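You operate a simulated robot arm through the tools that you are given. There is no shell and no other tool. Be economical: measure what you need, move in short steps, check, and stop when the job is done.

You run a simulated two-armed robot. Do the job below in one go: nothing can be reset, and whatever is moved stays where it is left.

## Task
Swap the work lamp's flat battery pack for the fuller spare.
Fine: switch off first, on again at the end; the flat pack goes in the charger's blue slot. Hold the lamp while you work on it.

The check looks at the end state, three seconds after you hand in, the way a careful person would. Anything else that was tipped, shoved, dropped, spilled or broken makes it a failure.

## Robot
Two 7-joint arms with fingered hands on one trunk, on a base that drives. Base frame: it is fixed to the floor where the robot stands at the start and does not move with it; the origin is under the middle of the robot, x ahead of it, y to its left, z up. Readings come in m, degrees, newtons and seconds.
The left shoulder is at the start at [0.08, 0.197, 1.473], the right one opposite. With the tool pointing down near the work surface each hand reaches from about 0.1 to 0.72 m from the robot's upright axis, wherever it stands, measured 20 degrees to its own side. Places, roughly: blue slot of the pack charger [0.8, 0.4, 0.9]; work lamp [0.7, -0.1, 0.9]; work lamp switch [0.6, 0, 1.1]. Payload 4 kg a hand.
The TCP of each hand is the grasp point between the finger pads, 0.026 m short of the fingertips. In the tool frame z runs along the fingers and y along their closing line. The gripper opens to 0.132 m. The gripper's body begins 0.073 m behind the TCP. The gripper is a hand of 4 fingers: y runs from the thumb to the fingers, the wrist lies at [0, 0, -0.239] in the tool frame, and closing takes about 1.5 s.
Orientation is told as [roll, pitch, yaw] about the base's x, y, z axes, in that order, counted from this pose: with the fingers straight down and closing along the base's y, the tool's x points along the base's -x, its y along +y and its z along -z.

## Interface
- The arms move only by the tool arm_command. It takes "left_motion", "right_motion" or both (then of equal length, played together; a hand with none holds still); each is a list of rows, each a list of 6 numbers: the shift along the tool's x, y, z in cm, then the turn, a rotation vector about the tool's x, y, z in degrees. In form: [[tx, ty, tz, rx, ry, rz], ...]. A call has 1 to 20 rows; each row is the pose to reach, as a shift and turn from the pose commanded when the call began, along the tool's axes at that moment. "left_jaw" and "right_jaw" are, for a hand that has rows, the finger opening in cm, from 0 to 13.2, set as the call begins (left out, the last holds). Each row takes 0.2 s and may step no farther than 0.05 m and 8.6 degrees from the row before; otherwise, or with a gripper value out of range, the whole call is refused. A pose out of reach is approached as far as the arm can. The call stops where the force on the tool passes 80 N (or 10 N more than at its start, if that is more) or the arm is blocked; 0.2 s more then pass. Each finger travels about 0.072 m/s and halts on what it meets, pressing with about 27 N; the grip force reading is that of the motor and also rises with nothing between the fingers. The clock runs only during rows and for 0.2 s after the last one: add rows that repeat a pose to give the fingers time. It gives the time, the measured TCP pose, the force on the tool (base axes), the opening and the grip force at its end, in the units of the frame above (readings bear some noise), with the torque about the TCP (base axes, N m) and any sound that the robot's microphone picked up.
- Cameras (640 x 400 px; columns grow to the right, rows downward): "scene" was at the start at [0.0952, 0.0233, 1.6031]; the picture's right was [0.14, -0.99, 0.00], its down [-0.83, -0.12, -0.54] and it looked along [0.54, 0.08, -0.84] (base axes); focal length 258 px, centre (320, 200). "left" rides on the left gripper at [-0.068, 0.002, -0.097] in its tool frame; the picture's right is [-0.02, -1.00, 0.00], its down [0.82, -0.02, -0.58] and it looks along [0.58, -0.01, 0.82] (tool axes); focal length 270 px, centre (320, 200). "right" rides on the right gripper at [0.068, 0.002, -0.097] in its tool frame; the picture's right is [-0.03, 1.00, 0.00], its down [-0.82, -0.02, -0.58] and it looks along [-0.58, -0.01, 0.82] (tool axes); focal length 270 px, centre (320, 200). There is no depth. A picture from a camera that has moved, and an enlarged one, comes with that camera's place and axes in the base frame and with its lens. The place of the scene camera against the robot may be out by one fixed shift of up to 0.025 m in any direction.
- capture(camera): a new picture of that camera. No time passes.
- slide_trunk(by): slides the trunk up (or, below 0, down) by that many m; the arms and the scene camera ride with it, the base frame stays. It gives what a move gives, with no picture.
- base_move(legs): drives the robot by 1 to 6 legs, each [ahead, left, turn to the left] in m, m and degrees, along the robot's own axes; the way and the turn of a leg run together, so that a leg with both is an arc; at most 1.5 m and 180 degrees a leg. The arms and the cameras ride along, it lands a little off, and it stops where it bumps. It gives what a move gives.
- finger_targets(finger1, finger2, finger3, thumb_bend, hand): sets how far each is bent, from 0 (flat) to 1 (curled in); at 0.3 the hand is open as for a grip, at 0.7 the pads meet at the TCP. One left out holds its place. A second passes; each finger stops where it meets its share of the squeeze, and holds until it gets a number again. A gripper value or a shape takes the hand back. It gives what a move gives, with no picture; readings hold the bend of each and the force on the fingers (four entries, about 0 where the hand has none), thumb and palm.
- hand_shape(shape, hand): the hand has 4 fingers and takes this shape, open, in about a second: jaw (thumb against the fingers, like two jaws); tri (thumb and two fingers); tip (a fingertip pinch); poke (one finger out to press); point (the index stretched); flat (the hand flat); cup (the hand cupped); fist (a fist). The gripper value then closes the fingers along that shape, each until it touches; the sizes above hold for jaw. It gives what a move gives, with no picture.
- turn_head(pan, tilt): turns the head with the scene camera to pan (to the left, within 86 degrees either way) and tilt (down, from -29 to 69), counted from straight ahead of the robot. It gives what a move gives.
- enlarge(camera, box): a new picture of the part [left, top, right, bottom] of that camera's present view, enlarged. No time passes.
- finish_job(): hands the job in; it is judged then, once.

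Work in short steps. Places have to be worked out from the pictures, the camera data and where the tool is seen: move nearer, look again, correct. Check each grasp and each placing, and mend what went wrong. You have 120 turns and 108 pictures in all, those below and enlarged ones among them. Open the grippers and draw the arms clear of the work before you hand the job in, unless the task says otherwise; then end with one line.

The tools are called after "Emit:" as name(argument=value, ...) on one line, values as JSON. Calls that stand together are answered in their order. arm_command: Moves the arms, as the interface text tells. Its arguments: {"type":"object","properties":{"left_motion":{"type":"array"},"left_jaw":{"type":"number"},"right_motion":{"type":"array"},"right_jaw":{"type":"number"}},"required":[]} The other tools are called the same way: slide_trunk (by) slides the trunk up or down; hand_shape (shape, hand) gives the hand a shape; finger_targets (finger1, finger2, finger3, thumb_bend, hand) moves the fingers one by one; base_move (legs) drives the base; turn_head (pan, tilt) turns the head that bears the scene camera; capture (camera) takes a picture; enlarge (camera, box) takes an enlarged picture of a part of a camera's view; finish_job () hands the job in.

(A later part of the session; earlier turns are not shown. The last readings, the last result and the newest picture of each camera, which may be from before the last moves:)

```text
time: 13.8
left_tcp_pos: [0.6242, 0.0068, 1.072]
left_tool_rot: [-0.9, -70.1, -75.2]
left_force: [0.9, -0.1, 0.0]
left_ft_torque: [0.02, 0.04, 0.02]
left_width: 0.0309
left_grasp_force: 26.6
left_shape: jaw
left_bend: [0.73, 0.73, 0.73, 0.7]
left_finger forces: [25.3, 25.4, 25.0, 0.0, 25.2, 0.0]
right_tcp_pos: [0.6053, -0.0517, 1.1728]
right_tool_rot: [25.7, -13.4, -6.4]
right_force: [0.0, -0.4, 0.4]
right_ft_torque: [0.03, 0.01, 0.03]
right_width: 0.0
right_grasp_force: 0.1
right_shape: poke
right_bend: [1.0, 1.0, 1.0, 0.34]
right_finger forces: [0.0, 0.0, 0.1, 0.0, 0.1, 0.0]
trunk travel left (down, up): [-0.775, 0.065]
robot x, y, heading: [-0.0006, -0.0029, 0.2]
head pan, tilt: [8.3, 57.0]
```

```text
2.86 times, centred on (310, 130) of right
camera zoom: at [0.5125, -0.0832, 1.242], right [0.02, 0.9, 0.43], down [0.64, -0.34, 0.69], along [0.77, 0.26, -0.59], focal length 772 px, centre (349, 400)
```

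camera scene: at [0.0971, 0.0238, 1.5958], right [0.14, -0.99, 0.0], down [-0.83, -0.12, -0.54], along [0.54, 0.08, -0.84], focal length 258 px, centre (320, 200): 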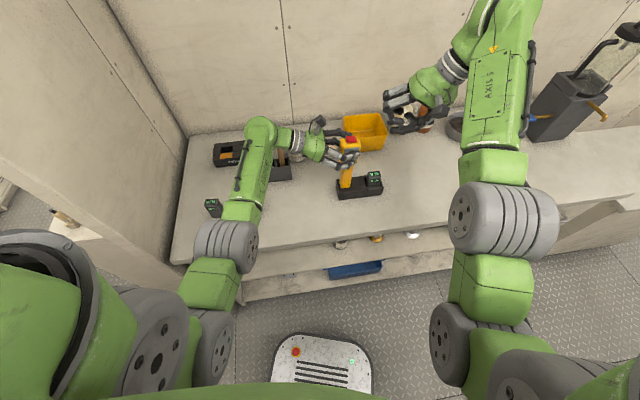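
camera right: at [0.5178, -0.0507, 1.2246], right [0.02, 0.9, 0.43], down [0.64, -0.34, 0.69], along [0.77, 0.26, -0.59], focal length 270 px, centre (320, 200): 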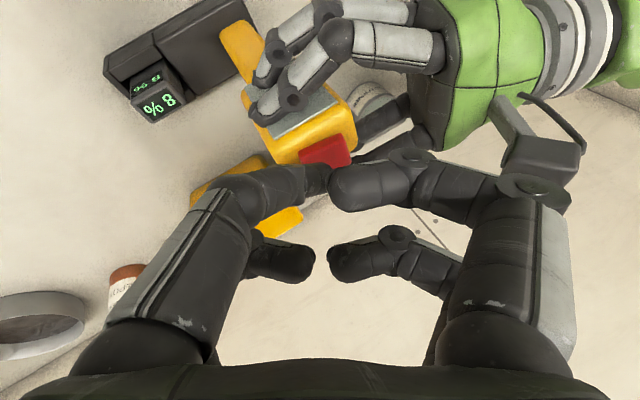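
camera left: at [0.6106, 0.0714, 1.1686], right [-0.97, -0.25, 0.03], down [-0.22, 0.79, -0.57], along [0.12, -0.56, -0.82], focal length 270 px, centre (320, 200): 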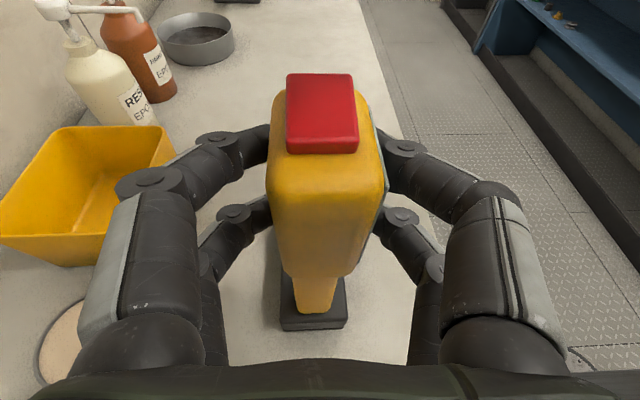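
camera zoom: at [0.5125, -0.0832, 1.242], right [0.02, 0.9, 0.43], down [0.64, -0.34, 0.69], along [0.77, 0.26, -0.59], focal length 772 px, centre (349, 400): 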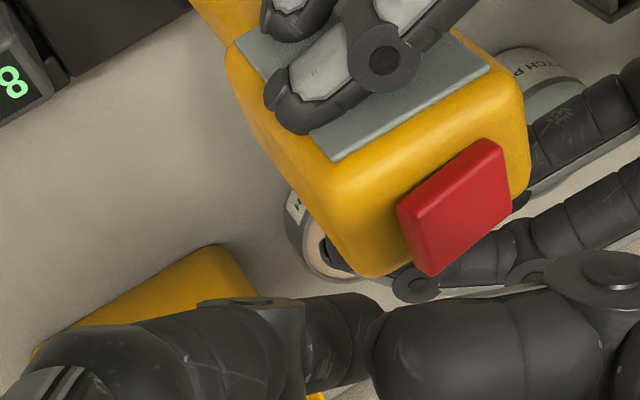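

It is a rocker, and it has flipped: its left side is down now, where before it was the right side. Next is the flat pack, at about (0.66, -0.09) with its top near 0.94. I turn the right hand about 104°, leaning right, so that it will close along the bench's depth beside the lamp head.

Emit:
arm_command(right_motion=[[-0.16, -1.5, -0.5, -1.39, 1.18, -7.81], [-0.3, -3, -1, -2.78, 2.35, -15.6], [-0.5, -4.5, -1.5, -4.18, 3.53, -23.4], [-0.65, -6, -2, -5.57, 4.7, -31.2], [-0.8, -7.5, -2, -6.96, 5.9, -39], [-1, -9, -2, -8.35, 7.06, -46.8], [-1.1, -10, -2, -9.75, 8.24, -54.6], [-1.3, -10.8, -2, -11.1, 9.4, -62.5], [-1.5, -10.8, -2, -12.5, 10.6, -70.3], [-1.6, -10.8, -2, -13.9, 11.8, -78.1], [-1.8, -10.8, -2, -15.3, 12.95, -85.9], [-1.9, -10.8, -2, -16.7, 14.1, -93.7], [-2.1, -10.8, -2, -18.1, 15.3, -101.5]])

Emit:
hand_shape(hand="right", shape="jaw")

Emit:
capture(camera="right")

Emit:
capture(camera="scene")

```text
time: 16.6
left_tcp_pos: [0.6249, 0.006, 1.0718]
left_tool_rot: [-1.1, -70.1, -75.2]
left_force: [-0.1, 1.5, 0.1]
left_ft_torque: [-0.04, 0.06, 0.0]
left_width: 0.0309
left_grasp_force: 27.5
left_shape: jaw
left_bend: [0.73, 0.73, 0.73, 0.7]
left_finger forces: [25.6, 25.3, 25.3, 0.0, 25.1, 0.0]
right_tcp_pos: [0.6183, -0.1601, 1.1495]
right_tool_rot: [-0.2, -25.0, 104.1]
right_force: [0.0, 0.3, 0.2]
right_ft_torque: [0.03, 0.02, 0.01]
right_width: 0.0
right_grasp_force: 0.0
right_shape: poke
right_bend: [1.0, 1.0, 1.0, 0.34]
right_finger forces: [0.0, 0.1, 0.0, 0.1, 0.0, 0.0]
trunk travel left (down, up): [-0.775, 0.065]
robot x, y, heading: [0.0004, -0.0023, 0.0]
head pan, tilt: [8.3, 57.0]
```

```text
time: 17.5
left_tcp_pos: [0.6254, 0.0062, 1.0723]
left_tool_rot: [-1.0, -70.1, -75.3]
left_force: [0.3, 1.0, -0.3]
left_ft_torque: [0.0, 0.05, 0.02]
left_width: 0.0308
left_grasp_force: 27.6
left_shape: jaw
left_bend: [0.73, 0.73, 0.73, 0.7]
left_finger forces: [25.4, 25.4, 25.2, 0.1, 25.1, 0.1]
right_tcp_pos: [0.6178, -0.1586, 1.1488]
right_tool_rot: [-0.2, -25.1, 104.0]
right_force: [-1.1, 0.7, 0.1]
right_ft_torque: [0.02, 0.01, 0.01]
right_width: 0.1319
right_grasp_force: 0.2
right_shape: jaw
right_bend: [0.3, 0.3, 0.3, 0.3]
right_finger forces: [0.1, 0.0, 0.0, 0.0, 0.1, 0.0]
trunk travel left (down, up): [-0.775, 0.065]
robot x, y, heading: [0.0024, 0.0017, -0.1]
head pan, tilt: [8.3, 57.0]
```

```text
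70 pictures are left
camera right: at [0.6397, -0.2604, 1.2071], right [-0.98, -0.22, 0.01], down [-0.1, 0.48, 0.87], along [-0.19, 0.85, -0.49], focal length 270 px, centre (320, 200)
```

right: 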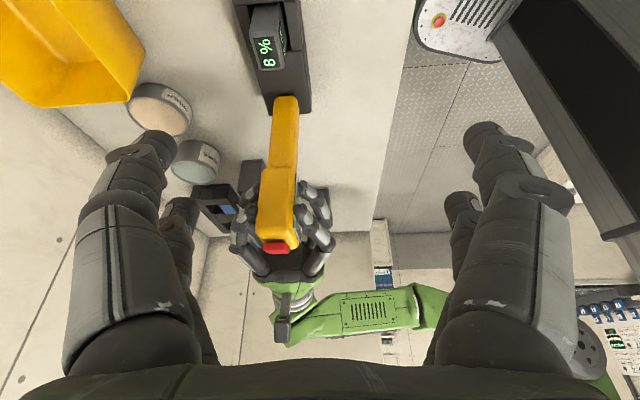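

```text
69 pictures are left
camera scene: at [0.0957, 0.0235, 1.5959], right [0.14, -0.99, 0.0], down [-0.83, -0.12, -0.54], along [0.54, 0.08, -0.84], focal length 258 px, centre (320, 200)
```

scene: 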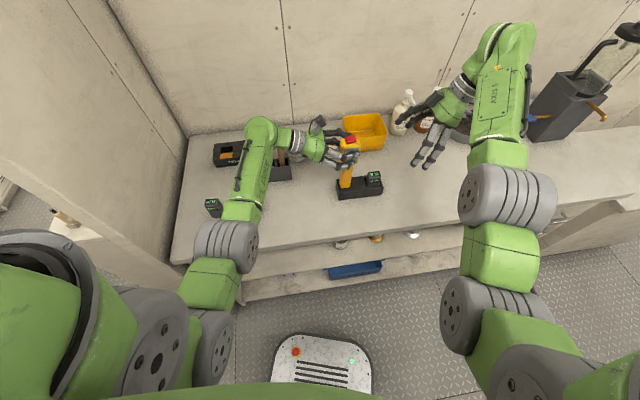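

The pack's top centre comes out at about (0.659, -0.090, 0.943) from this view too. I move to a pre-grasp 10 cm out along the approach and check.

Emit:
arm_command(right_motion=[[1.4, -1.9, 3, 0, 0, 0], [2.8, -3.8, 6, 0, 0, 0], [4.1, -5.6, 9, 0, 0, 0], [4.1, -5.6, 12.2, 0, 0, 0]])

Emit:
capture(camera="right")

Emit:
enlarge(camera="scene", box=[310, 120, 440, 210])

```text
time: 18.5
left_tcp_pos: [0.6244, 0.0058, 1.0726]
left_tool_rot: [-0.9, -70.1, -75.2]
left_force: [0.8, -0.2, 0.7]
left_ft_torque: [0.0, 0.03, 0.01]
left_width: 0.0306
left_grasp_force: 27.1
left_shape: jaw
left_bend: [0.73, 0.73, 0.73, 0.7]
left_finger forces: [25.4, 25.4, 25.1, 0.1, 25.3, 0.1]
right_tcp_pos: [0.6732, -0.1322, 1.0197]
right_tool_rot: [-0.3, -25.0, 104.1]
right_force: [-0.4, 0.0, -0.6]
right_ft_torque: [-0.02, 0.01, -0.01]
right_width: 0.132
right_grasp_force: 0.0
right_shape: jaw
right_bend: [0.3, 0.3, 0.3, 0.3]
right_finger forces: [0.1, 0.0, 0.0, 0.0, 0.0, 0.0]
trunk travel left (down, up): [-0.775, 0.065]
robot x, y, heading: [0.0002, 0.0011, -0.1]
head pan, tilt: [8.3, 57.0]
```

```text
68 pictures are left
camera right: at [0.693, -0.2322, 1.0786], right [-0.98, -0.22, 0.01], down [-0.1, 0.48, 0.87], along [-0.19, 0.85, -0.5], focal length 270 px, centre (320, 200)
```

right: 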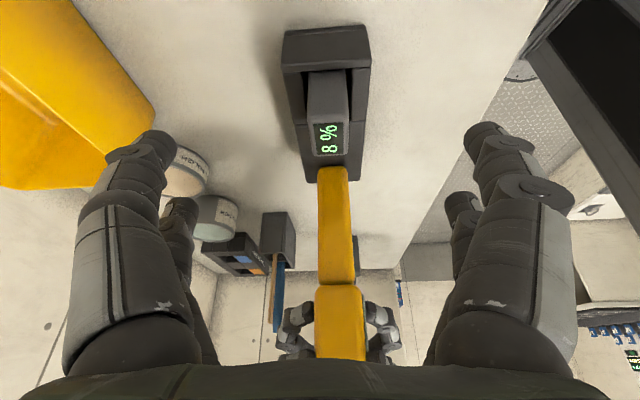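

```text
4.44 times, centred on (375, 165) of scene
camera zoom: at [0.096, 0.0237, 1.5959], right [0.14, -0.99, 0.0], down [-0.83, -0.12, -0.54], along [0.54, 0.08, -0.84], focal length 1147 px, centre (76, 356)
```

zoom: 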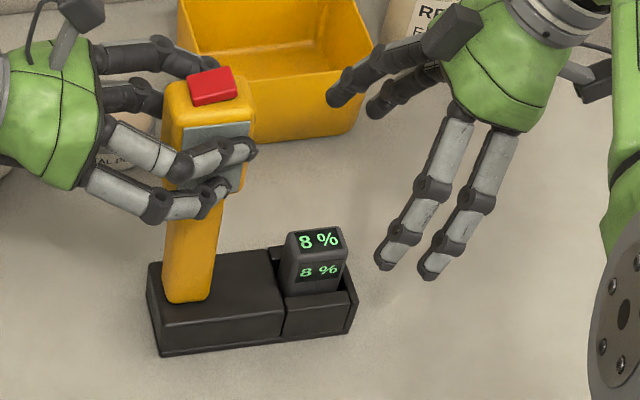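

The alignment is good: about 4 mm sideways and 10 cm ahead. I advance with open fingers to bracket the pack.

Emit:
arm_command(right_motion=[[0, 0.3, 3, 0, 0, 0], [0, 0.45, 6, 0, 0, 0], [-0.1, 0.45, 8.5, 0, 0, 0], [-0.2, 0.45, 10, 0, 0, 0]])

Emit:
capture(camera="right")

Emit:
enlarge(camera="scene", box=[310, 120, 440, 210])

```text
time: 19.5
left_tcp_pos: [0.6232, 0.0052, 1.0729]
left_tool_rot: [-0.9, -70.1, -75.2]
left_force: [0.6, -0.3, -0.8]
left_ft_torque: [0.0, -0.02, -0.02]
left_width: 0.0308
left_grasp_force: 26.9
left_shape: jaw
left_bend: [0.73, 0.73, 0.73, 0.7]
left_finger forces: [25.2, 25.8, 24.7, 0.1, 25.5, 0.0]
right_tcp_pos: [0.6494, -0.0943, 0.9408]
right_tool_rot: [-0.4, -25.0, 104.1]
right_force: [-0.6, -0.1, -0.4]
right_ft_torque: [0.0, -0.01, 0.0]
right_width: 0.132
right_grasp_force: 0.1
right_shape: jaw
right_bend: [0.3, 0.3, 0.3, 0.3]
right_finger forces: [0.0, 0.0, 0.1, 0.1, 0.0, 0.1]
right hand out of reach, approached as far as the arm can: row 3, 4
trunk travel left (down, up): [-0.775, 0.065]
robot x, y, heading: [-0.0011, -0.0001, 0.1]
head pan, tilt: [8.3, 57.0]
```

```text
66 pictures are left
camera right: at [0.6708, -0.1946, 0.998], right [-0.98, -0.22, 0.01], down [-0.1, 0.48, 0.87], along [-0.19, 0.85, -0.5], focal length 270 px, centre (320, 200)
```

right: 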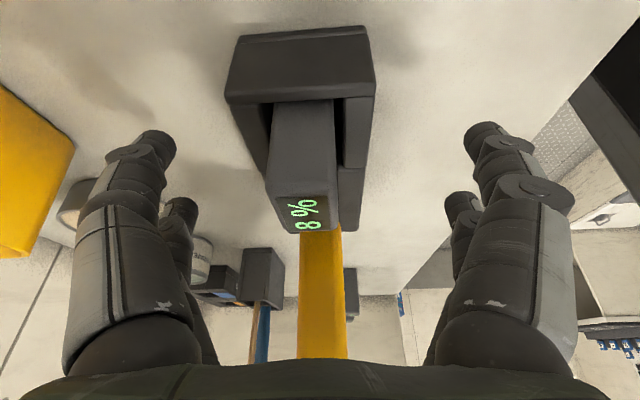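

```text
4.44 times, centred on (375, 165) of scene
camera zoom: at [0.0952, 0.0233, 1.596], right [0.14, -0.99, 0.0], down [-0.83, -0.12, -0.54], along [0.54, 0.08, -0.84], focal length 1147 px, centre (76, 356)
```

zoom: 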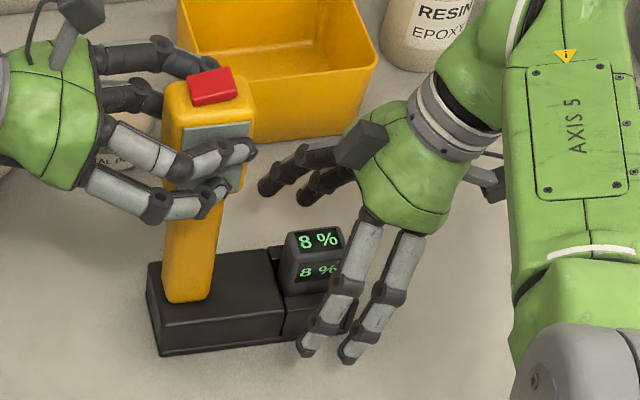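

The right arm is at its reach limit about 1 cm short, so this is too marginal. I back the right hand out, then release the lamp and drive the base closer.

Emit:
arm_command(right_motion=[[0, 0, -4, 0, 0, 0], [0, 0, -8, 0, 0, 0], [0, 0, -12, 0, 0, 0], [0, 2, -16, 0, 0, 0], [0, 5, -19, 0, 0, 0], [0, 8, -22, 0, 0, 0], [0, 11, -24, 0, 0, 0]])

Emit:
arm_command(left_motion=[[0, 0, 0, 0, 0, 0], [0, 0, 0, 0, 0, 0], [0, 0, 0, 0, 0, 0], [0, 0, 0, 0, 0, 0], [0, 0, 0, 0, 0, 0], [0, 0, 0, 0, 0, 0], [0, 0, 0, 0, 0, 0], [0, 0, -3, 0, 0, 0], [0, 0, -6, 0, 0, 0], [0, 0, -9, 0, 0, 0], [0, 0, -12, 0, 0, 0]], left_jaw=13.2)

Emit:
turn_head(pan=0, tilt=60)

Emit:
capture(camera="scene")

```text
time: 21.1
left_tcp_pos: [0.6228, 0.0053, 1.0735]
left_tool_rot: [-0.9, -70.2, -75.4]
left_force: [1.8, 1.7, -0.7]
left_ft_torque: [-0.02, -0.06, 0.07]
left_width: 0.031
left_grasp_force: 27.1
left_shape: jaw
left_bend: [0.73, 0.73, 0.73, 0.7]
left_finger forces: [25.1, 25.9, 24.6, 0.1, 25.4, 0.0]
right_tcp_pos: [0.5708, -0.2165, 1.1482]
right_tool_rot: [-0.3, -25.0, 104.0]
right_force: [0.1, -0.7, -0.3]
right_ft_torque: [0.0, -0.03, 0.02]
right_width: 0.1319
right_grasp_force: 0.0
right_shape: jaw
right_bend: [0.3, 0.3, 0.3, 0.3]
right_finger forces: [0.0, 0.0, 0.0, 0.0, 0.0, 0.0]
right hand out of reach, approached as far as the arm can: row 7
trunk travel left (down, up): [-0.775, 0.065]
robot x, y, heading: [-0.0031, -0.0007, -0.1]
head pan, tilt: [8.3, 57.0]
```

```text
time: 23.5
left_tcp_pos: [0.5963, 0.1165, 1.1137]
left_tool_rot: [-1.0, -70.3, -75.3]
left_force: [0.3, -0.4, -0.1]
left_ft_torque: [-0.04, 0.0, -0.02]
left_width: 0.1318
left_grasp_force: 0.0
left_shape: jaw
left_bend: [0.3, 0.3, 0.3, 0.3]
left_finger forces: [0.0, 0.0, 0.1, 0.1, 0.0, 0.0]
right_tcp_pos: [0.5725, -0.216, 1.1491]
right_tool_rot: [-0.4, -25.0, 104.1]
right_force: [0.8, -0.2, -0.6]
right_ft_torque: [0.02, 0.01, -0.01]
right_width: 0.1317
right_grasp_force: 0.1
right_shape: jaw
right_bend: [0.3, 0.3, 0.3, 0.3]
right_finger forces: [0.0, 0.0, 0.0, 0.0, 0.0, 0.0]
trunk travel left (down, up): [-0.775, 0.065]
robot x, y, heading: [0.0054, -0.0026, -0.0]
head pan, tilt: [8.3, 57.0]
```

```text
time: 24.2
left_tcp_pos: [0.5973, 0.1153, 1.113]
left_tool_rot: [-0.8, -70.2, -75.4]
left_force: [0.2, 0.1, -0.4]
left_ft_torque: [-0.01, 0.01, 0.0]
left_width: 0.1319
left_grasp_force: 0.1
left_shape: jaw
left_bend: [0.3, 0.3, 0.3, 0.3]
left_finger forces: [0.0, 0.1, 0.0, 0.0, 0.0, 0.0]
right_tcp_pos: [0.5725, -0.2163, 1.1492]
right_tool_rot: [-0.4, -25.0, 104.1]
right_force: [0.7, -0.7, -0.8]
right_ft_torque: [0.0, 0.01, 0.02]
right_width: 0.1315
right_grasp_force: 0.0
right_shape: jaw
right_bend: [0.3, 0.3, 0.3, 0.3]
right_finger forces: [0.0, 0.0, 0.0, 0.0, 0.0, 0.0]
trunk travel left (down, up): [-0.775, 0.065]
robot x, y, heading: [-0.0012, 0.003, -0.3]
head pan, tilt: [0.0, 60.0]
```

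```text
64 pictures are left
camera scene: at [0.0926, 0.0137, 1.5923], right [0.0, -1.0, 0.0], down [-0.87, 0.0, -0.5], along [0.5, 0.0, -0.87], focal length 258 px, centre (320, 200)
```

scene: 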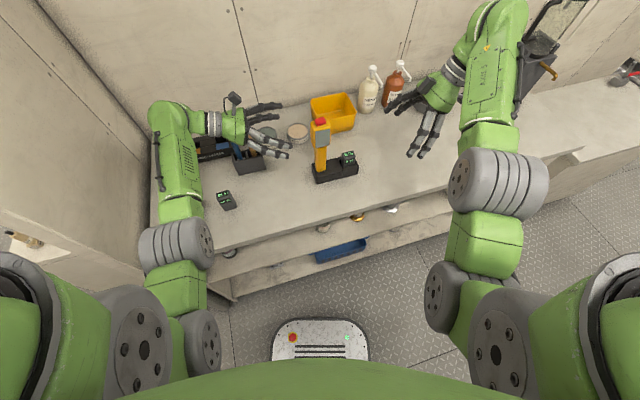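

Both hands are clear of the lamp. I drive 10 cm ahead; there is a gap of roughly 15–20 cm to the bench front.

Emit:
base_move(legs=[[0.1, 0, 0]])

Emit:
capture(camera="left")

Emit:
capture(camera="scene")

```text
time: 25.3
left_tcp_pos: [0.6889, 0.1155, 1.1168]
left_tool_rot: [0.3, -70.2, -76.7]
left_force: [-0.6, 0.0, 0.8]
left_ft_torque: [0.03, -0.01, 0.02]
left_width: 0.1318
left_grasp_force: 0.0
left_shape: jaw
left_bend: [0.3, 0.3, 0.3, 0.3]
left_finger forces: [0.1, 0.0, 0.1, 0.0, 0.0, 0.0]
right_tcp_pos: [0.6605, -0.2171, 1.1533]
right_tool_rot: [-1.0, -24.9, 104.0]
right_force: [-0.1, 0.4, -0.3]
right_ft_torque: [-0.01, -0.05, -0.02]
right_width: 0.1321
right_grasp_force: 0.1
right_shape: jaw
right_bend: [0.3, 0.3, 0.3, 0.3]
right_finger forces: [0.1, 0.1, 0.0, 0.1, 0.0, 0.0]
trunk travel left (down, up): [-0.775, 0.065]
robot x, y, heading: [0.0973, 0.0021, -0.1]
head pan, tilt: [0.0, 60.0]
```

```text
63 pictures are left
camera left: at [0.6754, 0.18, 1.2139], right [-0.97, -0.24, 0.02], down [-0.21, 0.79, -0.57], along [0.12, -0.56, -0.82], focal length 270 px, centre (320, 200)
```

left: 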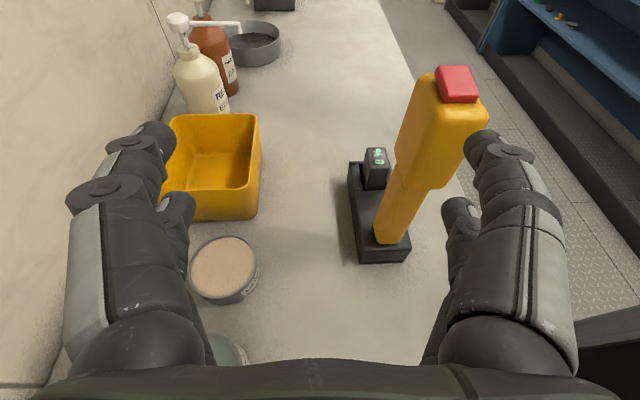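

```text
62 pictures are left
camera scene: at [0.1801, 0.013, 1.5931], right [0.0, -1.0, 0.0], down [-0.86, 0.0, -0.51], along [0.51, 0.0, -0.86], focal length 258 px, centre (320, 200)
```

scene: 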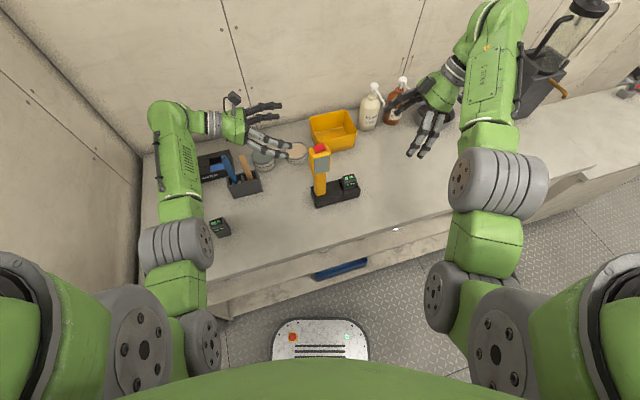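

The lamp matches its predicted place. I line up the left hand with the head again, 5 cm short of it, and check.

Emit:
arm_command(left_motion=[[0.3, -3, 0, 0, 0, 0], [0.6, -6, 0, 0, 0, 0], [1, -8.9, 1, 0, 0, 0], [1, -8.9, 4, 0, 0, 0]])

Emit:
capture(camera="left")

```text
time: 26.3
left_tcp_pos: [0.6183, 0.059, 1.0885]
left_tool_rot: [-1.3, -70.1, -75.1]
left_force: [0.2, 0.9, 0.5]
left_ft_torque: [-0.03, 0.04, 0.02]
left_width: 0.1319
left_grasp_force: 0.1
left_shape: jaw
left_bend: [0.3, 0.3, 0.3, 0.3]
left_finger forces: [0.0, 0.0, 0.0, 0.0, 0.0, 0.0]
right_tcp_pos: [0.6725, -0.219, 1.1466]
right_tool_rot: [-0.3, -25.1, 103.8]
right_force: [-0.5, 0.3, -0.2]
right_ft_torque: [0.01, 0.03, 0.02]
right_width: 0.1319
right_grasp_force: 0.0
right_shape: jaw
right_bend: [0.3, 0.3, 0.3, 0.3]
right_finger forces: [0.1, 0.0, 0.0, 0.0, 0.0, 0.0]
trunk travel left (down, up): [-0.775, 0.065]
robot x, y, heading: [0.0971, 0.0033, -0.5]
head pan, tilt: [0.0, 60.0]
```

```text
61 pictures are left
camera left: at [0.6065, 0.1258, 1.1847], right [-0.97, -0.24, 0.03], down [-0.22, 0.79, -0.57], along [0.11, -0.56, -0.82], focal length 270 px, centre (320, 200)
```

left: 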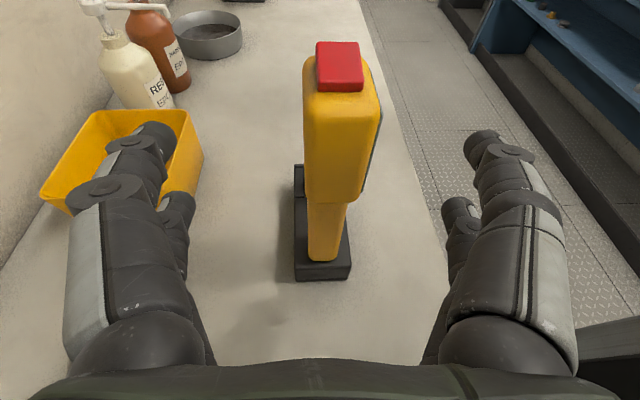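

The head is about 8 mm to the near side. I correct that, advance the remaining 5.5 cm, and view before closing.

Emit:
arm_command(left_motion=[[0, -0.8, 1, 0, 0, 0], [-0.2, -0.8, 3.3, 0, 0, 0], [-0.2, -0.8, 5.5, 0, 0, 0]])

Emit:
capture(camera="left")

```text
time: 27.1
left_tcp_pos: [0.624, 0.0063, 1.0742]
left_tool_rot: [-1.1, -70.0, -75.5]
left_force: [0.0, -0.1, -0.2]
left_ft_torque: [-0.02, 0.01, -0.01]
left_width: 0.1318
left_grasp_force: 0.1
left_shape: jaw
left_bend: [0.3, 0.3, 0.3, 0.3]
left_finger forces: [0.0, 0.1, 0.0, 0.1, 0.0, 0.0]
right_tcp_pos: [0.6696, -0.2194, 1.1485]
right_tool_rot: [-0.5, -25.0, 103.7]
right_force: [0.8, 0.9, 0.4]
right_ft_torque: [0.0, 0.01, 0.04]
right_width: 0.1318
right_grasp_force: 0.2
right_shape: jaw
right_bend: [0.3, 0.3, 0.3, 0.3]
right_finger forces: [0.0, 0.0, 0.0, 0.1, 0.1, 0.0]
trunk travel left (down, up): [-0.775, 0.065]
robot x, y, heading: [0.096, -0.0019, -0.3]
head pan, tilt: [0.0, 60.0]
```

```text
60 pictures are left
camera left: at [0.6092, 0.0717, 1.1705], right [-0.97, -0.25, 0.03], down [-0.22, 0.79, -0.57], along [0.12, -0.56, -0.82], focal length 270 px, centre (320, 200)
```

left: 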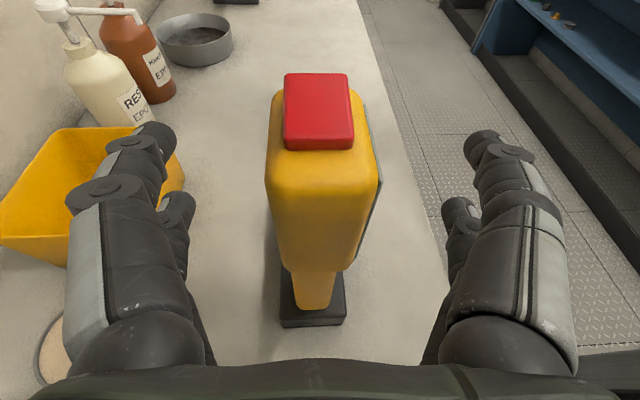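

It is centred as before. I close the left hand on the head while the right hand comes to its pre-grasp over the pack.

Emit:
arm_command(left_motion=[[0, 0, 0, 0, 0, 0], [0, 0, 0, 0, 0, 0], [0, 0, 0, 0, 0, 0], [0, 0, 0, 0, 0, 0], [0, 0, 0, 0, 0, 0], [0, 0, 0, 0, 0, 0], [0, 0, 0, 0, 0, 0], [0, 0, 0, 0, 0, 0]], left_jaw=2.5, right_motion=[[-0.3, -0.2, 1.9, 0, 0, 0], [-0.6, -0.4, 3.8, 0, 0, 0], [-0.9, -0.7, 5.7, 0, 0, 0], [-1.2, -0.9, 7.6, 0, 0, 0], [-1.5, -1.1, 9.5, 0, 0, 0], [-1.8, -1.4, 11.4, 0, 0, 0], [-2.1, -1.6, 13.3, 0, 0, 0], [-2.4, -1.8, 15.2, 0, 0, 0]])

Emit:
capture(camera="right")

```text
time: 28.9
left_tcp_pos: [0.6224, 0.0073, 1.0747]
left_tool_rot: [-1.1, -70.0, -75.4]
left_force: [0.8, 0.8, -0.4]
left_ft_torque: [-0.05, 0.06, -0.02]
left_width: 0.0307
left_grasp_force: 26.5
left_shape: jaw
left_bend: [0.73, 0.73, 0.73, 0.7]
left_finger forces: [25.0, 24.5, 24.4, 0.0, 24.5, 0.1]
right_tcp_pos: [0.6693, -0.1294, 1.0227]
right_tool_rot: [-0.5, -25.0, 103.9]
right_force: [-0.2, -0.2, -0.2]
right_ft_torque: [0.0, 0.04, -0.03]
right_width: 0.1319
right_grasp_force: 0.1
right_shape: jaw
right_bend: [0.3, 0.3, 0.3, 0.3]
right_finger forces: [0.0, 0.0, 0.0, 0.0, 0.0, 0.0]
trunk travel left (down, up): [-0.775, 0.065]
robot x, y, heading: [0.0958, -0.0037, -0.3]
head pan, tilt: [0.0, 60.0]
```

```text
59 pictures are left
camera right: at [0.6903, -0.2306, 1.0807], right [-0.98, -0.21, 0.0], down [-0.1, 0.49, 0.87], along [-0.19, 0.85, -0.5], focal length 270 px, centre (320, 200)
```

right: 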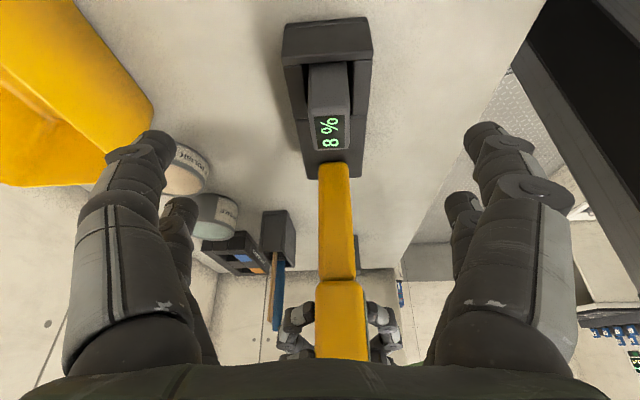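

The view matches the earlier one, now with reach to spare. I advance 10 cm to bracket the pack.

Emit:
arm_command(right_motion=[[0.1, 0.2, 3, 0, 0, 0], [0.2, 0.4, 6, 0, 0, 0], [0.2, 0.5, 8.5, 0, 0, 0], [0.2, 0.5, 10, 0, 0, 0]])

Emit:
capture(camera="right")

Emit:
enlarge(camera="scene", box=[280, 120, 410, 220])

```text
time: 29.9
left_tcp_pos: [0.6215, 0.0071, 1.0738]
left_tool_rot: [-1.0, -70.1, -75.4]
left_force: [0.2, 0.7, 0.3]
left_ft_torque: [-0.01, 0.05, 0.01]
left_width: 0.0309
left_grasp_force: 27.1
left_shape: jaw
left_bend: [0.73, 0.73, 0.73, 0.7]
left_finger forces: [24.8, 24.6, 24.4, 0.0, 24.5, 0.0]
right_tcp_pos: [0.6546, -0.0929, 0.9301]
right_tool_rot: [-0.5, -25.0, 103.8]
right_force: [-0.3, 0.3, 0.3]
right_ft_torque: [-0.02, 0.02, -0.05]
right_width: 0.1318
right_grasp_force: 0.0
right_shape: jaw
right_bend: [0.3, 0.3, 0.3, 0.3]
right_finger forces: [0.0, 0.1, 0.1, 0.0, 0.0, 0.0]
trunk travel left (down, up): [-0.775, 0.065]
robot x, y, heading: [0.1013, -0.0032, -0.5]
head pan, tilt: [0.0, 60.0]
```

```text
58 pictures are left
camera right: at [0.6757, -0.1933, 0.9888], right [-0.98, -0.21, 0.0], down [-0.1, 0.49, 0.87], along [-0.19, 0.85, -0.5], focal length 270 px, centre (320, 200)
```

right: 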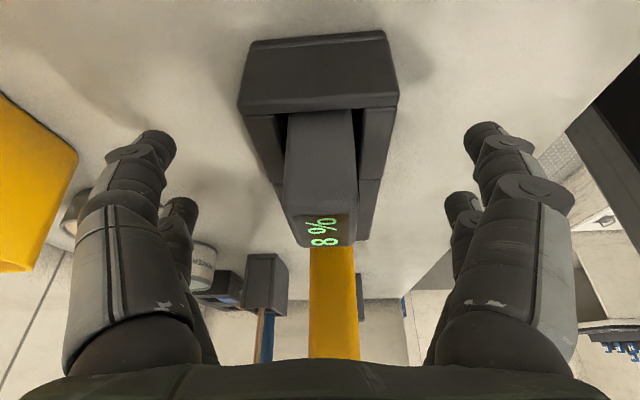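

```text
4.00 times, centred on (345, 170) of scene
camera zoom: at [0.1909, 0.013, 1.5923], right [0.0, -1.0, 0.0], down [-0.87, 0.0, -0.5], along [0.5, 0.0, -0.87], focal length 1032 px, centre (220, 320)
```

zoom: 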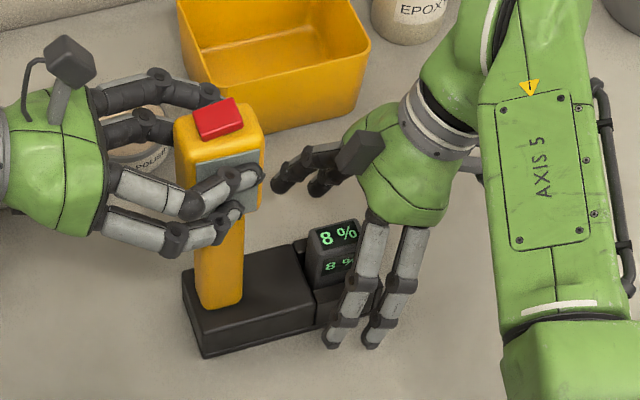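

The pack is centred between the fingers. I nudge 5 mm left and 5 mm up to clear the holder wall, then close.

Emit:
arm_command(right_motion=[[-0.7, 0.1, -0.4, 0, 0, 0], [-0.7, 0.1, -0.4, 0, 0, 0]])

Emit:
arm_command(right_motion=[[0, 0, 0, 0, 0, 0], [0, 0, 0, 0, 0, 0], [0, 0, 0, 0, 0, 0], [0, 0, 0, 0, 0, 0], [0, 0, 0, 0, 0, 0], [0, 0, 0, 0, 0, 0], [0, 0, 0, 0, 0, 0]], right_jaw=1.5)

Emit:
capture(camera="right")

Emit:
enlarge(camera="scene", box=[280, 120, 410, 220])

```text
time: 30.5
left_tcp_pos: [0.6224, 0.0062, 1.0742]
left_tool_rot: [-1.1, -70.2, -75.4]
left_force: [0.5, 0.6, 0.1]
left_ft_torque: [-0.02, 0.04, 0.05]
left_width: 0.031
left_grasp_force: 27.0
left_shape: jaw
left_bend: [0.73, 0.73, 0.73, 0.7]
left_finger forces: [24.8, 24.6, 24.4, 0.0, 24.6, 0.0]
right_tcp_pos: [0.6523, -0.0877, 0.9369]
right_tool_rot: [-0.5, -25.0, 103.7]
right_force: [0.5, 0.0, -0.5]
right_ft_torque: [0.0, -0.01, 0.01]
right_width: 0.1321
right_grasp_force: 0.0
right_shape: jaw
right_bend: [0.3, 0.3, 0.3, 0.3]
right_finger forces: [0.1, 0.1, 0.1, 0.1, 0.0, 0.0]
trunk travel left (down, up): [-0.775, 0.065]
robot x, y, heading: [0.0974, -0.0013, -0.2]
head pan, tilt: [0.0, 60.0]
```

```text
time: 32.1
left_tcp_pos: [0.6216, 0.0071, 1.0738]
left_tool_rot: [-0.9, -70.1, -75.4]
left_force: [0.1, -0.4, -0.3]
left_ft_torque: [0.02, 0.07, 0.06]
left_width: 0.0309
left_grasp_force: 27.3
left_shape: jaw
left_bend: [0.73, 0.73, 0.73, 0.7]
left_finger forces: [24.9, 24.7, 24.3, 0.0, 24.4, 0.0]
right_tcp_pos: [0.6511, -0.0878, 0.9378]
right_tool_rot: [-0.5, -25.1, 103.8]
right_force: [0.3, -0.2, 1.9]
right_ft_torque: [0.01, -0.01, 0.07]
right_width: 0.025
right_grasp_force: 26.6
right_shape: jaw
right_bend: [0.74, 0.62, 0.62, 0.7]
right_finger forces: [23.0, 0.5, 0.0, 0.0, 22.6, 0.1]
trunk travel left (down, up): [-0.775, 0.065]
robot x, y, heading: [0.098, -0.0031, -0.0]
head pan, tilt: [0.0, 60.0]
```

```text
56 pictures are left
camera right: at [0.6726, -0.189, 0.9955], right [-0.98, -0.21, 0.0], down [-0.1, 0.48, 0.87], along [-0.19, 0.85, -0.5], focal length 270 px, centre (320, 200)
```

right: 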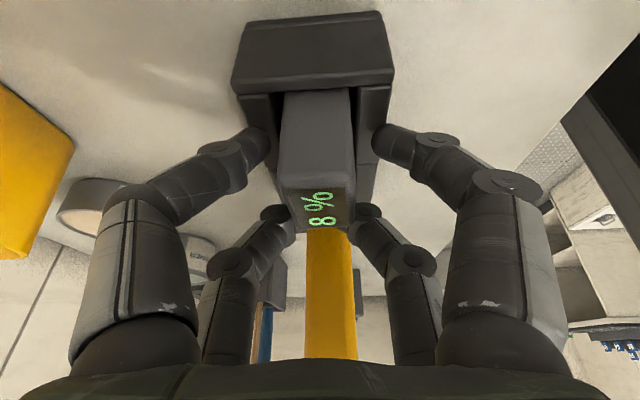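

```text
4.00 times, centred on (345, 170) of scene
camera zoom: at [0.1909, 0.013, 1.5923], right [0.0, -1.0, 0.0], down [-0.87, 0.0, -0.5], along [0.5, 0.0, -0.87], focal length 1032 px, centre (220, 320)
```

zoom: 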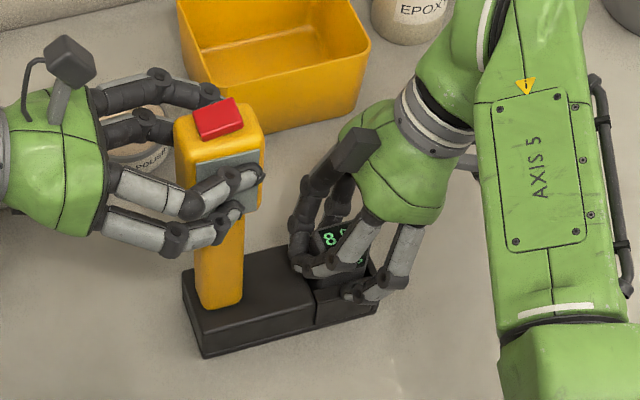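

Only one finger and the thumb are on the pack; the lower finger row rests on the holder walls because of the tilt. I reopen, raise slightly, straighten the hand by 20° and try again.

Emit:
arm_command(right_motion=[[0, 0, 0, 0, 0, 0], [0, 0, 0, 0, 0, 0], [0, 0, 0, 0, 0, 0], [0, 0, 0, 0, 0, 0], [-0.4, 0, -1, 0, 0, 0], [-0.4, 0, -1, 0, 7, 0], [-0.3, 0, -0.8, 0, 14, 0], [-0.1, 0.1, -0.7, 0, 20, 0]], right_jaw=8)

Emit:
capture(camera="right")

Emit:
enlarge(camera="scene", box=[280, 120, 410, 220])

```text
time: 33.9
left_tcp_pos: [0.622, 0.0063, 1.0737]
left_tool_rot: [-0.8, -70.1, -75.4]
left_force: [-0.2, 1.2, -0.5]
left_ft_torque: [0.03, 0.03, 0.04]
left_width: 0.0308
left_grasp_force: 27.4
left_shape: jaw
left_bend: [0.73, 0.73, 0.73, 0.7]
left_finger forces: [24.8, 24.7, 24.3, 0.0, 24.7, 0.1]
right_tcp_pos: [0.6513, -0.09, 0.9426]
right_tool_rot: [-0.4, -4.8, 103.7]
right_force: [-0.2, -0.2, -1.3]
right_ft_torque: [0.03, 0.02, 0.0]
right_width: 0.0795
right_grasp_force: 0.1
right_shape: jaw
right_bend: [0.71, 0.71, 0.71, 0.7]
right_finger forces: [0.0, 0.0, 0.0, 0.0, 0.0, 0.0]
trunk travel left (down, up): [-0.775, 0.065]
robot x, y, heading: [0.0975, 0.0014, 0.0]
head pan, tilt: [0.0, 60.0]
```

```text
54 pictures are left
camera right: at [0.6655, -0.1653, 1.0334], right [-0.98, -0.21, -0.01], down [-0.16, 0.75, 0.65], along [-0.13, 0.63, -0.76], focal length 270 px, centre (320, 200)
```

right: 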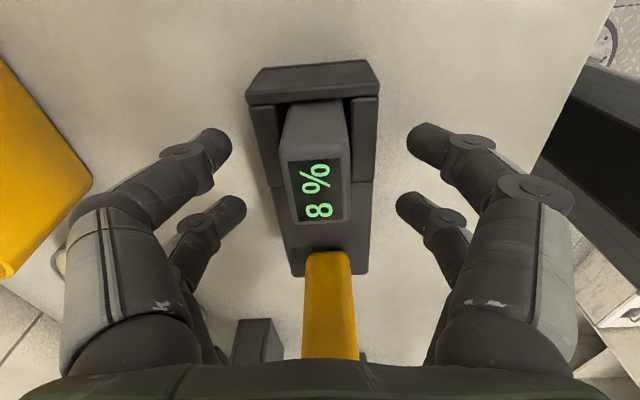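

```text
4.00 times, centred on (345, 170) of scene
camera zoom: at [0.1908, 0.0133, 1.5923], right [0.0, -1.0, 0.0], down [-0.87, 0.0, -0.5], along [0.5, 0.0, -0.87], focal length 1032 px, centre (220, 320)
```

zoom: 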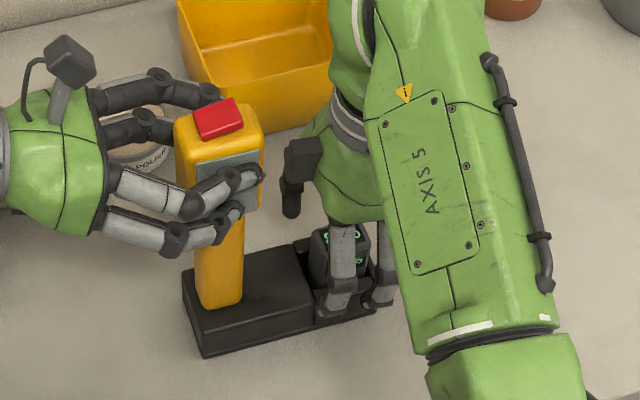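

Now level: the finger rows sit at ±1.85 cm about the TCP and the pack centre is 4 mm to tool +x. I shift by that and close again.

Emit:
arm_command(right_motion=[[0.4, 0, 0, 0, 0, 0], [0.4, 0, 0, 0, 0, 0], [0.4, 0, 0, 0, 0, 0], [0.4, 0, 0, 0, 0, 0], [0.4, 0, 0, 0, 0, 0], [0.4, 0, 0, 0, 0, 0]], right_jaw=1.5)

Emit:
capture(camera="right")

```text
time: 35.3
left_tcp_pos: [0.6222, 0.0074, 1.0743]
left_tool_rot: [-1.0, -70.1, -75.5]
left_force: [1.0, 0.7, 0.6]
left_ft_torque: [-0.05, 0.06, -0.01]
left_width: 0.0308
left_grasp_force: 27.0
left_shape: jaw
left_bend: [0.73, 0.73, 0.73, 0.7]
left_finger forces: [24.8, 24.5, 24.4, 0.0, 24.7, 0.1]
right_tcp_pos: [0.6526, -0.094, 0.9428]
right_tool_rot: [-0.4, -5.0, 103.7]
right_force: [0.6, -0.2, -1.1]
right_ft_torque: [0.01, -0.04, 0.01]
right_width: 0.0213
right_grasp_force: 26.9
right_shape: jaw
right_bend: [0.73, 0.73, 0.73, 0.7]
right_finger forces: [24.5, 23.2, 22.4, 0.0, 24.8, 0.0]
trunk travel left (down, up): [-0.775, 0.065]
robot x, y, heading: [0.0974, -0.001, -0.2]
head pan, tilt: [0.0, 60.0]
```

```text
52 pictures are left
camera right: at [0.6663, -0.1695, 1.0329], right [-0.98, -0.21, 0.0], down [-0.16, 0.75, 0.65], along [-0.13, 0.63, -0.76], focal length 270 px, centre (320, 200)
```

right: 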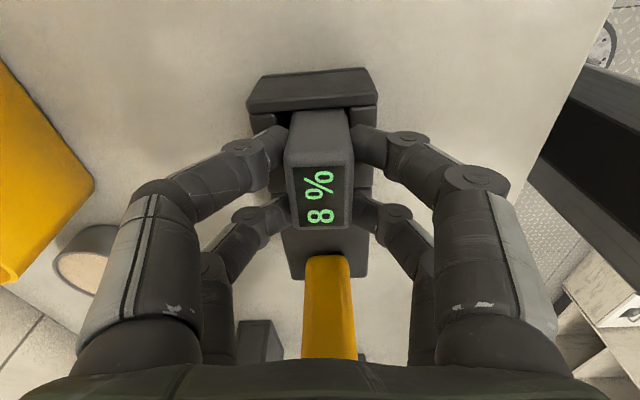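

All three fingers and the thumb are on the pack at about 24 N. I lift straight up slowly, watching the force.

Emit:
arm_command(right_motion=[[-0.04, 0, -0.5, 0, 0, 0], [-0.09, 0, -1, 0, 0, 0], [-0.13, 0, -1.5, 0, 0, 0], [-0.18, 0, -2, 0, 0, 0], [-0.27, 0, -3, 0, 0, 0]])

Emit:
enlarge(camera="scene", box=[280, 120, 410, 220])

Emit:
capture(camera="right")

```text
time: 36.5
left_tcp_pos: [0.6225, 0.008, 1.0753]
left_tool_rot: [-0.8, -70.1, -75.3]
left_force: [1.0, -0.4, -0.7]
left_ft_torque: [-0.03, -0.05, 0.04]
left_width: 0.0308
left_grasp_force: 26.8
left_shape: jaw
left_bend: [0.73, 0.73, 0.73, 0.7]
left_finger forces: [24.7, 25.1, 24.1, 0.1, 24.9, 0.0]
right_tcp_pos: [0.6519, -0.093, 0.9737]
right_tool_rot: [-0.4, -5.0, 103.7]
right_force: [0.8, 0.1, -1.0]
right_ft_torque: [0.0, -0.03, -0.03]
right_width: 0.0217
right_grasp_force: 27.3
right_shape: jaw
right_bend: [0.73, 0.73, 0.73, 0.7]
right_finger forces: [24.6, 23.0, 22.4, 0.0, 24.7, 0.0]
trunk travel left (down, up): [-0.775, 0.065]
robot x, y, heading: [0.0983, 0.0032, 0.1]
head pan, tilt: [0.0, 60.0]
```

```text
4.00 times, centred on (345, 170) of scene
camera zoom: at [0.191, 0.0128, 1.5923], right [0.0, -1.0, 0.0], down [-0.87, 0.0, -0.5], along [0.5, 0.0, -0.87], focal length 1032 px, centre (220, 320)
```

zoom: 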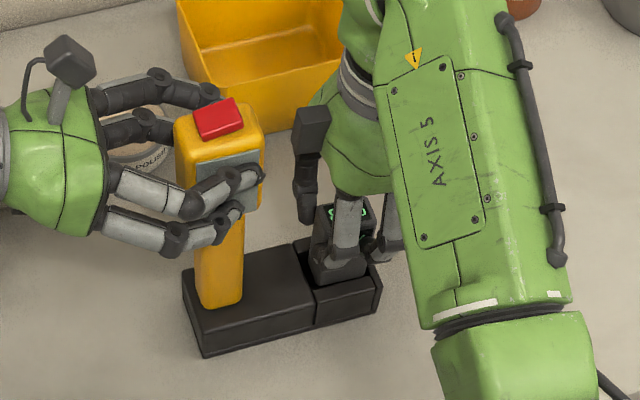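

```text
50 pictures are left
camera right: at [0.6666, -0.1685, 1.0638], right [-0.98, -0.21, -0.01], down [-0.16, 0.74, 0.65], along [-0.13, 0.63, -0.76], focal length 270 px, centre (320, 200)
```

right: 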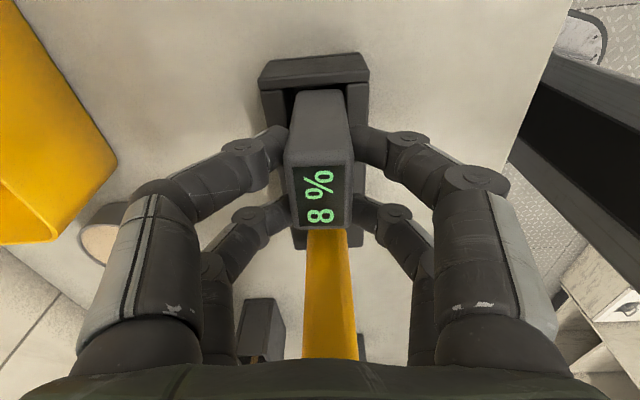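

The pack comes out freely. I lift it well clear and draw it right and back, then release the lamp with the left hand. The charger is out of the right arm's range, so I will set the pack down between the hands for the left one to take.

Emit:
arm_command(right_motion=[[-0.25, 0, -2.9, 0, 0, 0], [-0.5, 0, -5.8, 0, 0, 0], [-0.75, 0, -8.6, 0, 0, 0], [1, 3.5, -8.7, 0, 0, 0], [3, 7, -8.9, 0, 0, 0], [5, 10.6, -9, 0, 0, 0], [6.7, 14.2, -9.2, 0, 0, 0]])

Emit:
arm_command(left_motion=[[0, 0, 0, 0, 0, 0], [0, 0, 0, 0, 0, 0], [0, 0, 0, 0, 0, 0], [0, 0, 0, 0, 0, 0], [0, 0, 0, 0, 0, 0], [0, 0, 0, 0, 0, 0], [0, 0, 0, 0, 0, 0], [0, 0, -3, 0, 0, 0], [0, 0, -6, 0, 0, 0], [0, 0, -9, 0, 0, 0], [0, 0, -12, 0, 0, 0], [0, 0, -15, 0, 0, 0]], left_jaw=13.2)

Emit:
capture(camera="scene")

```text
time: 38.1
left_tcp_pos: [0.6215, 0.0065, 1.075]
left_tool_rot: [-0.8, -70.1, -75.7]
left_force: [1.3, -0.8, 0.1]
left_ft_torque: [-0.03, -0.12, 0.05]
left_width: 0.0309
left_grasp_force: 26.2
left_shape: jaw
left_bend: [0.73, 0.73, 0.73, 0.7]
left_finger forces: [24.7, 25.5, 24.0, 0.0, 25.3, 0.1]
right_tcp_pos: [0.5331, -0.1982, 1.0471]
right_tool_rot: [-0.7, -5.1, 103.8]
right_force: [0.2, -1.2, -0.5]
right_ft_torque: [0.01, 0.01, 0.03]
right_width: 0.0208
right_grasp_force: 26.8
right_shape: jaw
right_bend: [0.73, 0.73, 0.73, 0.7]
right_finger forces: [24.8, 21.6, 21.0, 0.1, 24.8, 0.0]
right hand out of reach, approached as far as the arm can: row 7
trunk travel left (down, up): [-0.775, 0.065]
robot x, y, heading: [0.0958, 0.0011, -0.3]
head pan, tilt: [0.0, 60.0]
```

```text
time: 40.7
left_tcp_pos: [0.5904, 0.1432, 1.1256]
left_tool_rot: [-0.9, -70.2, -75.5]
left_force: [-0.5, 0.1, 0.6]
left_ft_torque: [-0.01, 0.0, 0.01]
left_width: 0.1319
left_grasp_force: 0.2
left_shape: jaw
left_bend: [0.3, 0.3, 0.3, 0.3]
left_finger forces: [0.0, 0.0, 0.1, 0.1, 0.1, 0.0]
right_tcp_pos: [0.5339, -0.1982, 1.0473]
right_tool_rot: [-0.7, -4.9, 103.8]
right_force: [0.0, 0.0, -2.1]
right_ft_torque: [-0.01, 0.03, 0.04]
right_width: 0.0214
right_grasp_force: 26.9
right_shape: jaw
right_bend: [0.73, 0.73, 0.73, 0.7]
right_finger forces: [24.9, 21.6, 20.9, 0.1, 24.7, 0.0]
trunk travel left (down, up): [-0.775, 0.065]
robot x, y, heading: [0.1, -0.0026, -0.3]
head pan, tilt: [0.0, 60.0]
```

```text
49 pictures are left
camera scene: at [0.1903, 0.0137, 1.5923], right [0.0, -1.0, 0.0], down [-0.87, 0.0, -0.5], along [0.5, 0.0, -0.87], focal length 258 px, centre (320, 200)
```

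scene: 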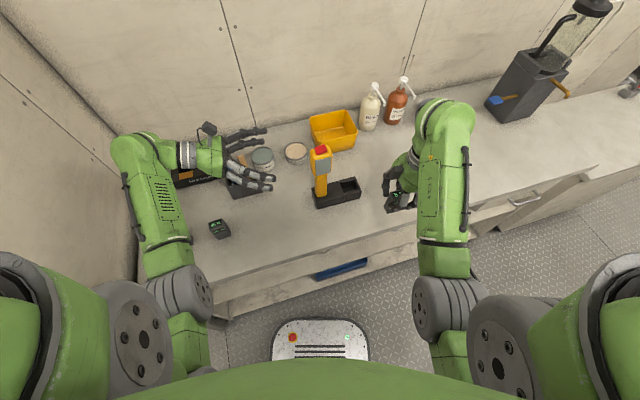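

The lamp stands free and the pack is held. I bring the left hand back to a tool-down pose at the left, clear of the middle of the bench.

Emit:
arm_command(left_motion=[[0.7, -0.1, -2, 0, 0, 0], [1.4, -0.2, -4, -4.17, 4.2, -5.94], [2.1, -0.3, -6, -8.34, 8.4, -11.9], [2.8, -0.35, -7.5, -12.5, 12.6, -17.8], [3.5, -0.4, -9, -16.7, 16.8, -23.8], [4.2, -0.5, -10.5, -20.8, 21, -29.7], [4.9, -0.6, -12, -25, 25.2, -35.6], [5.6, -0.7, -13.5, -29.2, 29.5, -41.6], [6.3, -0.8, -15, -33.4, 33.7, -47.5], [7, -0.9, -16, -37.5, 37.9, -53.5], [7.7, -1, -16.5, -41.7, 42.1, -59.4], [8.4, -1.1, -17, -45.9, 46.3, -65.3], [9, -1.1, -17.6, -50, 50.5, -71.3], [9, -1.1, -17.6, -54.2, 54.7, -77.2]])

Emit:
capture(camera="scene")

Emit:
capture(camera="left")

```text
time: 43.7
left_tcp_pos: [0.5519, 0.3374, 1.0696]
left_tool_rot: [0.3, 0.4, 13.4]
left_force: [-0.1, -0.1, -0.5]
left_ft_torque: [-0.01, 0.02, 0.04]
left_width: 0.132
left_grasp_force: 0.0
left_shape: jaw
left_bend: [0.3, 0.3, 0.3, 0.3]
left_finger forces: [0.0, 0.0, 0.0, 0.1, 0.0, 0.0]
left hand out of reach, approached as far as the arm can: row 11, 12, 13, 14
right_tcp_pos: [0.534, -0.1984, 1.0458]
right_tool_rot: [-0.5, -5.0, 103.7]
right_force: [0.3, 0.4, -2.3]
right_ft_torque: [0.03, -0.03, 0.0]
right_width: 0.0209
right_grasp_force: 27.1
right_shape: jaw
right_bend: [0.73, 0.73, 0.73, 0.7]
right_finger forces: [25.0, 21.6, 20.8, 0.0, 24.8, 0.1]
trunk travel left (down, up): [-0.775, 0.065]
robot x, y, heading: [0.1006, 0.0003, -0.1]
head pan, tilt: [0.0, 60.0]
```

```text
48 pictures are left
camera scene: at [0.1923, 0.0129, 1.5922], right [0.0, -1.0, 0.0], down [-0.87, 0.0, -0.5], along [0.5, 0.0, -0.87], focal length 258 px, centre (320, 200)
```

scene: 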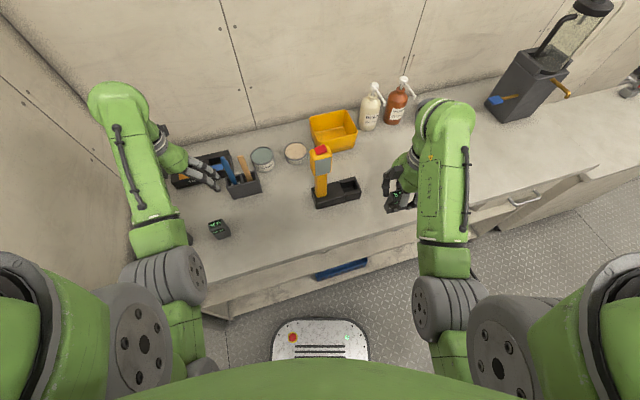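

```text
47 pictures are left
camera left: at [0.6198, 0.3546, 1.1645], right [0.26, -0.97, 0.0], down [-0.78, -0.21, 0.58], along [-0.56, -0.15, -0.81], focal length 270 px, centre (320, 200)
```

left: 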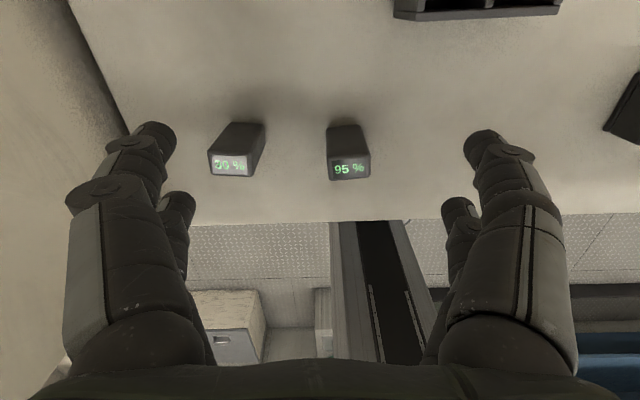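

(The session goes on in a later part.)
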